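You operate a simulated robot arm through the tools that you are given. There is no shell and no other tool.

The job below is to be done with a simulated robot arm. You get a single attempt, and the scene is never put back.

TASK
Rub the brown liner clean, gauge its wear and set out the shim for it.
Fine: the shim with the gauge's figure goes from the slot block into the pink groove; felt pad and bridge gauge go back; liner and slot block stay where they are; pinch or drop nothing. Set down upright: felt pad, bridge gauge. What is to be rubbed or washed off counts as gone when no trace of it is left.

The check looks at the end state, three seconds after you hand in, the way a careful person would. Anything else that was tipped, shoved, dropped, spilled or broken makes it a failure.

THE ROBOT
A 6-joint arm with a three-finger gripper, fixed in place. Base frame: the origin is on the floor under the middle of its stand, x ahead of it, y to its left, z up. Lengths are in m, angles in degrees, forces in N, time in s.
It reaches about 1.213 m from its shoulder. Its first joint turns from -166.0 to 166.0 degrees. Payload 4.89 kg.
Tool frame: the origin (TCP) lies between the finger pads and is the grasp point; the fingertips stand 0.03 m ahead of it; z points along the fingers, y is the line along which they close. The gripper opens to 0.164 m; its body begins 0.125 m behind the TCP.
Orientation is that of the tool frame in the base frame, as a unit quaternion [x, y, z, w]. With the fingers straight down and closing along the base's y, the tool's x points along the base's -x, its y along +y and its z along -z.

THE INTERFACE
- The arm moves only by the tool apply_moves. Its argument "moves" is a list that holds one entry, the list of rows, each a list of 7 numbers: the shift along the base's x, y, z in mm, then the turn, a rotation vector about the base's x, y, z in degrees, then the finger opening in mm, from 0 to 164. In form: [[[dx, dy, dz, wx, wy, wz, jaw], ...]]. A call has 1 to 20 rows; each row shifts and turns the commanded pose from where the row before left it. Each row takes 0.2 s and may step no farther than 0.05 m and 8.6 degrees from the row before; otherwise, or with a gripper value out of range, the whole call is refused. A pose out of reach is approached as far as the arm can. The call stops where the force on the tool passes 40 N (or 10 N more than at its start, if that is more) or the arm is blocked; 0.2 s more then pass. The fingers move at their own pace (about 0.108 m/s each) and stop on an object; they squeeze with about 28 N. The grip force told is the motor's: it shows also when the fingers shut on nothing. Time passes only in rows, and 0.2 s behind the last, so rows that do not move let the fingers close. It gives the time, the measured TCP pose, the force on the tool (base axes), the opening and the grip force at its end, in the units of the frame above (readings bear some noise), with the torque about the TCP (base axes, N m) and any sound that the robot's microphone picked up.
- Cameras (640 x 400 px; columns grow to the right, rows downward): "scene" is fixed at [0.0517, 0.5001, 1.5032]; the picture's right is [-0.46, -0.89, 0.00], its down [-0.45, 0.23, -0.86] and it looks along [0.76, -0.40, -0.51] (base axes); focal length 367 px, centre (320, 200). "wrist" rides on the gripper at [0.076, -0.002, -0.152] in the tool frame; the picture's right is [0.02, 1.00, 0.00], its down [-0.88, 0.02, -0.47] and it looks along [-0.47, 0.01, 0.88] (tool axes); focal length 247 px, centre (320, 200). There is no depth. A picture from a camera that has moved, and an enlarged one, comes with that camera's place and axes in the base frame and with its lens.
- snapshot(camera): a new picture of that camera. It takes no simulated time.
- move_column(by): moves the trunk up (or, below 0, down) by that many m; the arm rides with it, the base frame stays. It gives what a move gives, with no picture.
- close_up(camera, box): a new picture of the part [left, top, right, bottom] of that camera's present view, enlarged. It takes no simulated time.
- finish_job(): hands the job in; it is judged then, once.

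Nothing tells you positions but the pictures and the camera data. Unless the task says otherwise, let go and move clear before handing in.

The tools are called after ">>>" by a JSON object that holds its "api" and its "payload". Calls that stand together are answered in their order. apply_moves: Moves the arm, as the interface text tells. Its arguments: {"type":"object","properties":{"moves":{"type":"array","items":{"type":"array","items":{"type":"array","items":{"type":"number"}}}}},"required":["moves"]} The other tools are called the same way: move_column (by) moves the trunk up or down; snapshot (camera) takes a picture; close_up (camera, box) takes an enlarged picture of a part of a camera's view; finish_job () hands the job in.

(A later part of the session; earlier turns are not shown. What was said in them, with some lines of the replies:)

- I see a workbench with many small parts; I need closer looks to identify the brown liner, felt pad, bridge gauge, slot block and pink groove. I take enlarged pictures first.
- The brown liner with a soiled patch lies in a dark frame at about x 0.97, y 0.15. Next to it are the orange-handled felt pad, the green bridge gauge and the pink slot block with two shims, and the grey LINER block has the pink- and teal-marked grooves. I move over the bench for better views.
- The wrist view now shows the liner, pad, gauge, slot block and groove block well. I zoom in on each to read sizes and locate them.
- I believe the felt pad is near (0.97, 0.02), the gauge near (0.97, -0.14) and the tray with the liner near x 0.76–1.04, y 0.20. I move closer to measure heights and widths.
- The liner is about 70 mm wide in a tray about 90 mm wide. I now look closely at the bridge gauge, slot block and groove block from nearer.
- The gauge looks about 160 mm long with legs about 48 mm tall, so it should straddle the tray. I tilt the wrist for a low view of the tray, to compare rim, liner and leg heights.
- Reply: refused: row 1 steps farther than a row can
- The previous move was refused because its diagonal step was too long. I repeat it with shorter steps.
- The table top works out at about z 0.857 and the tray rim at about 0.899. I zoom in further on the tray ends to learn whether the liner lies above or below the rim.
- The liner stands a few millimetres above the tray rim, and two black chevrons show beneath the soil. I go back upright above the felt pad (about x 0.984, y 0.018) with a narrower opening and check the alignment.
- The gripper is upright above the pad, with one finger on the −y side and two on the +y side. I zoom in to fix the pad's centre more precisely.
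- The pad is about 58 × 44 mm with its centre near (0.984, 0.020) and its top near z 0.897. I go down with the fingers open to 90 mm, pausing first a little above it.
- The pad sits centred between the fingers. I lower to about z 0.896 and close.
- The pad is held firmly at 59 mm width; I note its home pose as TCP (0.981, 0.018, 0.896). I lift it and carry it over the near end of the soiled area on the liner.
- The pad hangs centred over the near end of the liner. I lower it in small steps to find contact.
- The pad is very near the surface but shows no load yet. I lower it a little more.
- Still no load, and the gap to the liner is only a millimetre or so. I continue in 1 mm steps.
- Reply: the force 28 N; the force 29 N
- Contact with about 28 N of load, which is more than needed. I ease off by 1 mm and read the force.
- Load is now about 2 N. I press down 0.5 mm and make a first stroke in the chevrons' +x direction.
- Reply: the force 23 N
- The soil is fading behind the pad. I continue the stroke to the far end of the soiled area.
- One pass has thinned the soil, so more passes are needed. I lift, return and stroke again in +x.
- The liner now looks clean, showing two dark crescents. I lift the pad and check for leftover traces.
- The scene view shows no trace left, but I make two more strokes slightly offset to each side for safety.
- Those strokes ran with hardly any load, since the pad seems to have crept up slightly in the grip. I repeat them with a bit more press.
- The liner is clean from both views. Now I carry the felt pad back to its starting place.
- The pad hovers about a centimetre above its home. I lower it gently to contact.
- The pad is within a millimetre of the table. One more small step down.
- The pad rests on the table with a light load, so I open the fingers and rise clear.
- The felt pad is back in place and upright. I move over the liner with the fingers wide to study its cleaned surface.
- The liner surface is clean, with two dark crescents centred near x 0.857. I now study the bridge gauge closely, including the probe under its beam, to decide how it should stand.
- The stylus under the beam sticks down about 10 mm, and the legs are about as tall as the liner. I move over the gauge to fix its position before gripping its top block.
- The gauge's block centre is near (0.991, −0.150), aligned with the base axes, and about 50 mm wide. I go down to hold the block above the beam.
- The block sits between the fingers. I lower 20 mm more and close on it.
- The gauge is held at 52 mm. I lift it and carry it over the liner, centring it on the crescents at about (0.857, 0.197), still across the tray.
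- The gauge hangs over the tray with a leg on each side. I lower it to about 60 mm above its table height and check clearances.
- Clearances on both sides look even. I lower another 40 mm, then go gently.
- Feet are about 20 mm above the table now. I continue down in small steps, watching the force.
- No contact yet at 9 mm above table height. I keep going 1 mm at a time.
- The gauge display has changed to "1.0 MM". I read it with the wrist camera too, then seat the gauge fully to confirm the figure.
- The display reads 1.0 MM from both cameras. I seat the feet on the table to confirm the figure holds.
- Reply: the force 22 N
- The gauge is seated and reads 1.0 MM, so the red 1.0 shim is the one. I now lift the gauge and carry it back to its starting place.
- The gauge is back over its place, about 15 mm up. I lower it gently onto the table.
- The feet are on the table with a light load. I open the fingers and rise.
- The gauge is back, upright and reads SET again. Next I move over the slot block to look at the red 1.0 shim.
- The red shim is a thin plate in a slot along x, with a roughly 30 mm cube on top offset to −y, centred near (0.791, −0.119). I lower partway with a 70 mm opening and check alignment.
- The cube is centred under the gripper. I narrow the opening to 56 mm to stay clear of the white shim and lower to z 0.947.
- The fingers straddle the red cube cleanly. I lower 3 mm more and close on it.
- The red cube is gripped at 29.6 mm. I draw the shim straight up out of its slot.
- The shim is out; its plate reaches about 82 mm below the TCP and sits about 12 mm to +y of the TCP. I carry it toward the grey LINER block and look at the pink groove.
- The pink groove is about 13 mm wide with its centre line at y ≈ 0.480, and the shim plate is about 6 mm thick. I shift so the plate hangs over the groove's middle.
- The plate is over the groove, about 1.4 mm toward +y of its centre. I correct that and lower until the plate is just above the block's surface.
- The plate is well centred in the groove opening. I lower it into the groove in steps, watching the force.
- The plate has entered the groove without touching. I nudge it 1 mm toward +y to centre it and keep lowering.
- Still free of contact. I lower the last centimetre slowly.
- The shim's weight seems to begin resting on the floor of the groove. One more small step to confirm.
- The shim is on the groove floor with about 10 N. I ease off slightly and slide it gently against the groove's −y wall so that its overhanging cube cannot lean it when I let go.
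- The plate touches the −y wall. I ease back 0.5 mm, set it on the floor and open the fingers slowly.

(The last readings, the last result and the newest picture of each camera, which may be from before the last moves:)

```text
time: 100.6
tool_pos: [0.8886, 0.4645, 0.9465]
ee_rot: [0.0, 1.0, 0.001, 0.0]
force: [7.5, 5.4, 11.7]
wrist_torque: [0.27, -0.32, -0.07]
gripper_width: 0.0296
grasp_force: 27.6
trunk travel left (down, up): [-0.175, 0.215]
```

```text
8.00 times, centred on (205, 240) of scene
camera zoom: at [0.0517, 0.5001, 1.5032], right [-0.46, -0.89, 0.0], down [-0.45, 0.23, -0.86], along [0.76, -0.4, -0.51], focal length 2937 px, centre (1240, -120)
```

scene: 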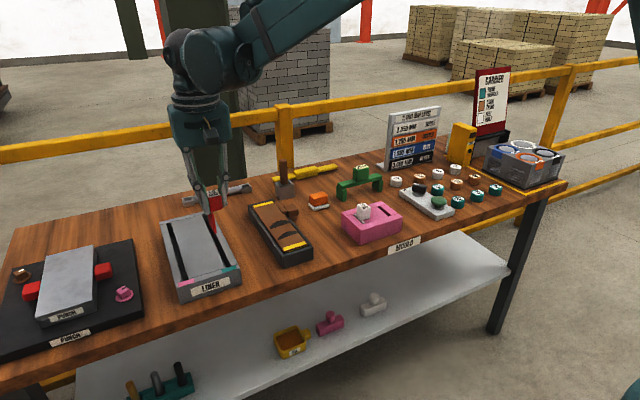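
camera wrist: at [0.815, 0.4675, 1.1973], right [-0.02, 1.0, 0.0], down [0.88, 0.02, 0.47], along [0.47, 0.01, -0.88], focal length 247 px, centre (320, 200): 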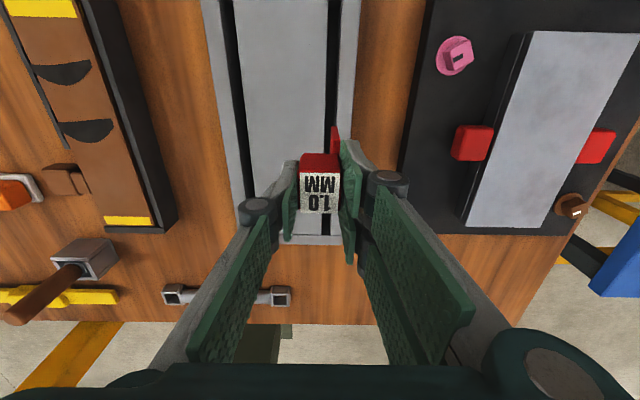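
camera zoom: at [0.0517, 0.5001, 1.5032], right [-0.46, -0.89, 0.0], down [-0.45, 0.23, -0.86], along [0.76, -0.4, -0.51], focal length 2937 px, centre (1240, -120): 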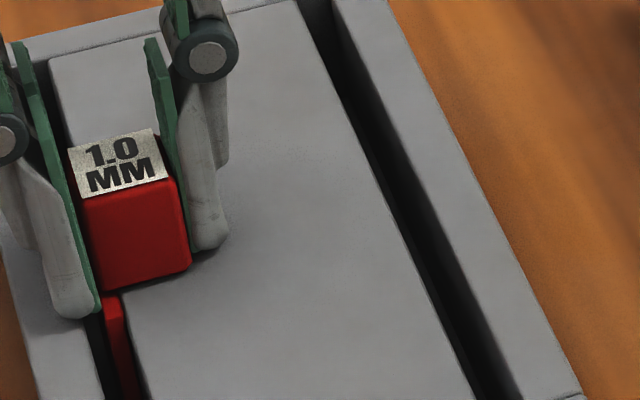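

It rests on the floor against the wall. I relieve the load by 0.4 mm, open the fingers and wait before rising.

>>> {"api": "apply_moves", "payload": {"moves": [[[0, 0.2, 0.4, 0, 0, 0, 15], [0, 0, 0, 0, 0, 0, 34], [0, 0, 0, 0, 0, 0, 40], [0, 0, 0, 0, 0, 0, 48], [0, 0, 0, 0, 0, 0, 56], [0, 0, 0, 0, 0, 0, 56]]]}}

>>> {"api": "close_up", "payload": {"camera": "scene", "box": [170, 205, 230, 265]}}

>>> {"api": "snapshot", "payload": {"camera": "wrist"}}

```text
time: 102.0
tool_pos: [0.8886, 0.464, 0.9468]
ee_rot: [0.0, 1.0, 0.001, -0.001]
force: [0.1, 0.1, -0.4]
wrist_torque: [0.03, -0.02, -0.01]
gripper_width: 0.0558
grasp_force: 0.0
trunk travel left (down, up): [-0.175, 0.215]
```

```text
6.67 times, centred on (200, 235) of scene
camera zoom: at [0.0517, 0.5001, 1.5032], right [-0.46, -0.89, 0.0], down [-0.45, 0.23, -0.86], along [0.76, -0.4, -0.51], focal length 2447 px, centre (1120, -33)
```

zoom: 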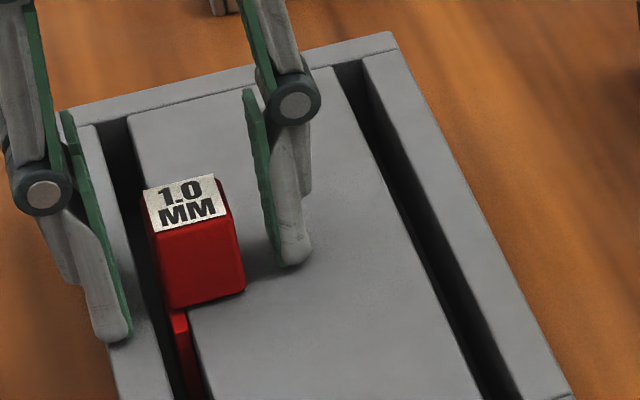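

```text
taken
camera wrist: at [0.8133, 0.4637, 1.0992], right [-0.02, 1.0, 0.0], down [0.88, 0.02, 0.47], along [0.47, 0.01, -0.88], focal length 247 px, centre (320, 200)
```

wrist: 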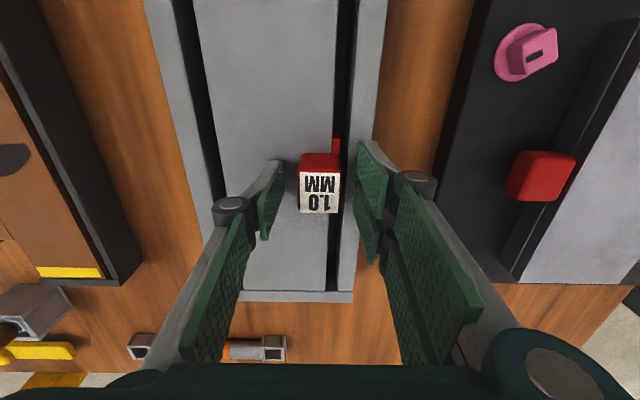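

The shim stands upright in the pink groove, released. I rise straight up and move clear, then check the whole bench.

>>> {"api": "apply_moves", "payload": {"moves": [[[0, 0, 20, 0, 0, 0, 56], [0, 0, 30, 0, 0, 0, 56], [0, 0, 40, 0, 0, 0, 56], [0, 0, 40, 0, 0, 0, 70], [0, 0, 40, 0, 0, 0, 90], [-40, -20, 20, 0, 0, 0, 90], [-40, -20, 20, 0, 0, 0, 90], [-40, -20, 20, 0, 0, 0, 90], [-40, -20, 0, 0, 0, 0, 90], [-40, -20, 0, 0, 0, 0, 120], [-40, -20, 0, 0, 0, 0, 164], [-40, -20, 0, 0, 0, 0, 164], [0, 0, 0, 0, 0, 0, 164]]]}}

>>> {"api": "snapshot", "payload": {"camera": "wrist"}}

>>> {"api": "snapshot", "payload": {"camera": "scene"}}

>>> {"api": "close_up", "payload": {"camera": "scene", "box": [150, 195, 250, 310]}}

>>> {"api": "close_up", "payload": {"camera": "scene", "box": [240, 150, 420, 280]}}

>>> {"api": "close_up", "payload": {"camera": "scene", "box": [240, 190, 320, 270]}}

```text
time: 104.8
tool_pos: [0.6075, 0.3251, 1.1789]
ee_rot: [0.0, 1.0, 0.001, 0.0]
force: [-0.5, -0.9, 0.7]
wrist_torque: [0.06, -0.12, 0.01]
gripper_width: 0.164
grasp_force: 0.1
trunk travel left (down, up): [-0.175, 0.215]
```

```text
taken
camera wrist: at [0.5313, 0.3233, 1.3283], right [-0.02, 1.0, 0.0], down [0.88, 0.02, 0.47], along [0.47, 0.01, -0.88], focal length 247 px, centre (320, 200)
```

wrist: 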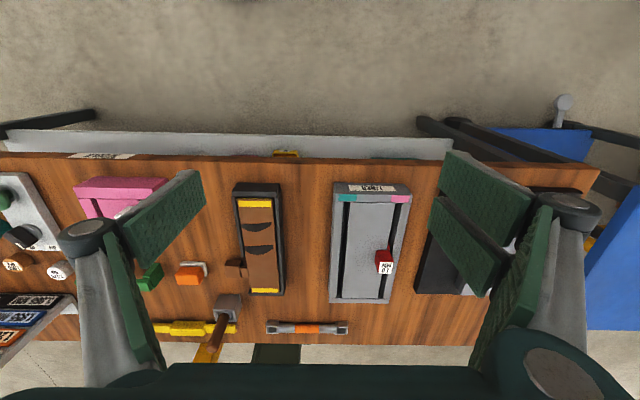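

```text
taken
```

scene: 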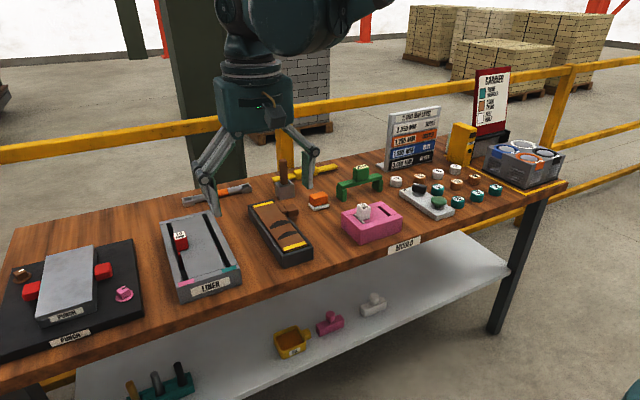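

```text
3.48 times, centred on (200, 252) of scene
camera zoom: at [0.0517, 0.5001, 1.5032], right [-0.46, -0.89, 0.0], down [-0.45, 0.23, -0.86], along [0.76, -0.4, -0.51], focal length 1277 px, centre (737, 17)
```

zoom: 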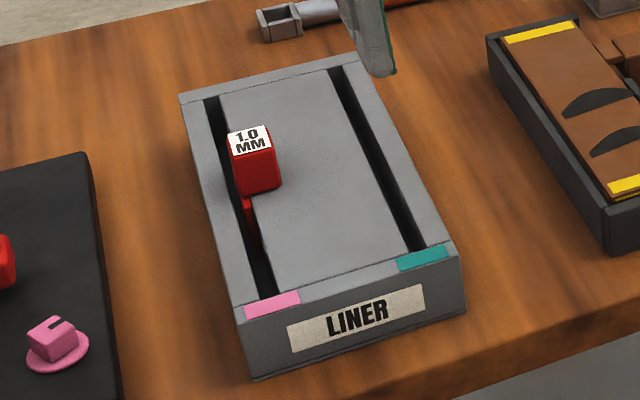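

```text
3.08 times, centred on (330, 215) of scene
camera zoom: at [0.0517, 0.5001, 1.5032], right [-0.46, -0.89, 0.0], down [-0.45, 0.23, -0.86], along [0.76, -0.4, -0.51], focal length 1130 px, centre (289, 154)
```

zoom: 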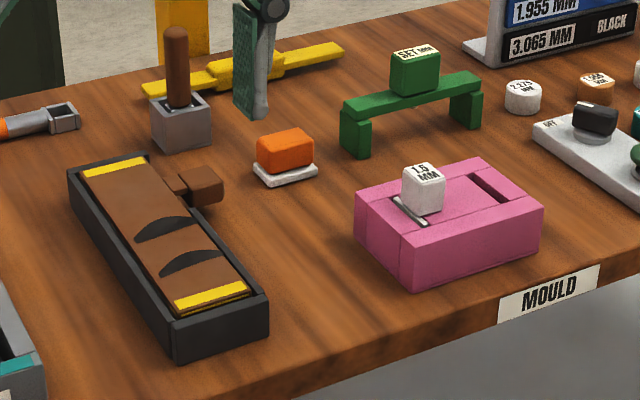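

```text
5.00 times, centred on (280, 230) of scene
camera zoom: at [0.0517, 0.5001, 1.5032], right [-0.46, -0.89, 0.0], down [-0.45, 0.23, -0.86], along [0.76, -0.4, -0.51], focal length 1835 px, centre (520, 50)
```

zoom: 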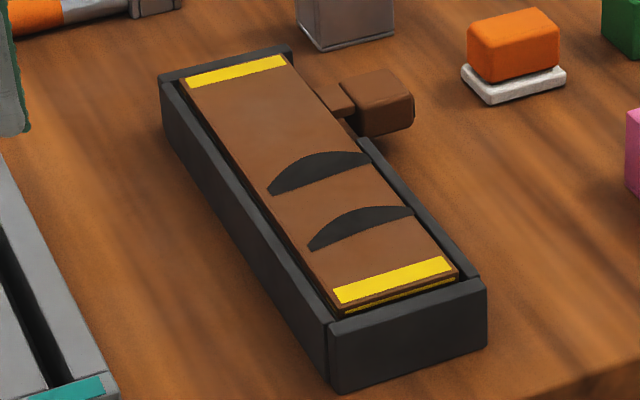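

Everything looks in place: liner clean, pad and gauge home, red 1.0 shim in the pink-marked groove. I do a last high-zoom check of the liner and the shim.

>>> {"api": "close_up", "payload": {"camera": "scene", "box": [262, 205, 312, 255]}}

>>> {"api": "close_up", "payload": {"camera": "wrist", "box": [220, 170, 300, 300]}}

>>> {"api": "close_up", "payload": {"camera": "wrist", "box": [320, 170, 420, 310]}}

```text
8.00 times, centred on (287, 230) of scene
camera zoom: at [0.0517, 0.5001, 1.5032], right [-0.46, -0.89, 0.0], down [-0.45, 0.23, -0.86], along [0.76, -0.4, -0.51], focal length 2937 px, centre (584, -40)
```

zoom: 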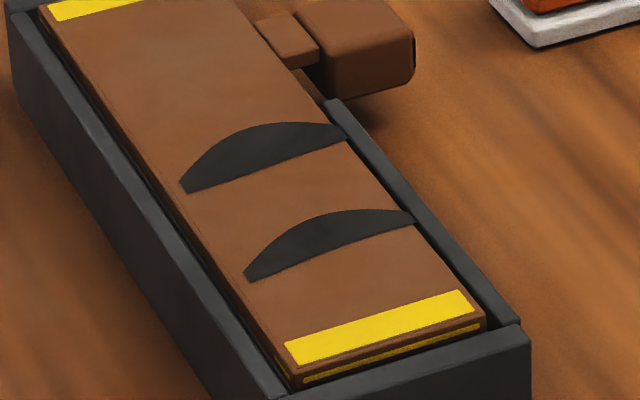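

```text
3.08 times, centred on (260, 235) of wrist
camera zoom: at [0.5313, 0.3233, 1.3283], right [-0.02, 1.0, 0.0], down [0.88, 0.02, 0.47], along [0.47, 0.01, -0.88], focal length 760 px, centre (505, 92)
```

zoom: 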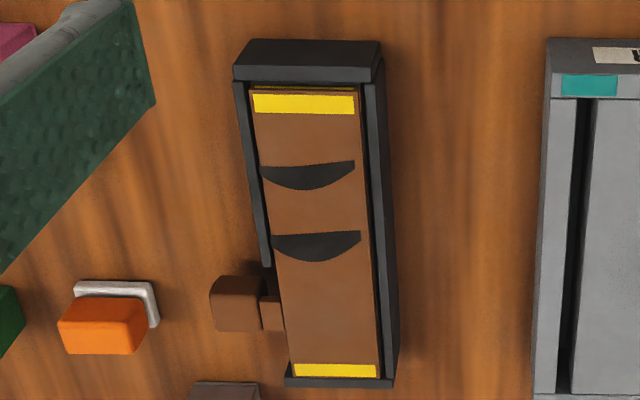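

```text
2.86 times, centred on (370, 240) of wrist
camera zoom: at [0.5313, 0.3233, 1.3283], right [-0.02, 1.0, 0.0], down [0.88, 0.02, 0.47], along [0.47, 0.01, -0.88], focal length 706 px, centre (177, 86)
```

zoom: 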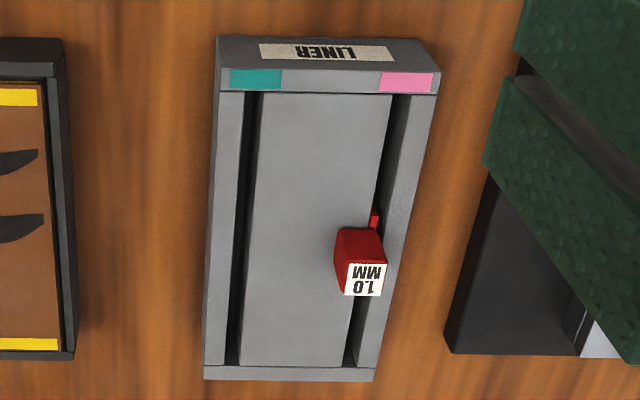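

The liner shows no trace of soil, the red 1.0 mm shim stands in the pink-marked groove, the felt pad and gauge are home and upright, and the arm is clear. I hand the job in.

>>> {"api": "finish_job", "payload": {}}

```text
The job is handed in.
```

The job is handed in. The brown liner is clean, its wear gauged at 1.0 mm, and the red 1.0 mm shim now stands in the pink-marked groove.

- **Liner:** close-up views show no trace of the soil left, and the liner sits where it was in its tray. Two dark crescents that the soil had covered stayed unchanged through every stroke. I took them to be part of the liner.
- **Gauge reading:** the gauge's display read 1.0 MM with its feet seated on the table across the cleaned liner.
- **Shim:** it came out of the slot block without moving the block, and it rests upright on the groove floor against one wall.
- **Felt pad and bridge gauge:** both are back upright, the pad within 1–2 mm of its start and the gauge with no visible shift. The gauge shows SET again.

Nothing was dropped, tipped or pinched that I could see in the last pictures. The gripper is open and clear of the bench.
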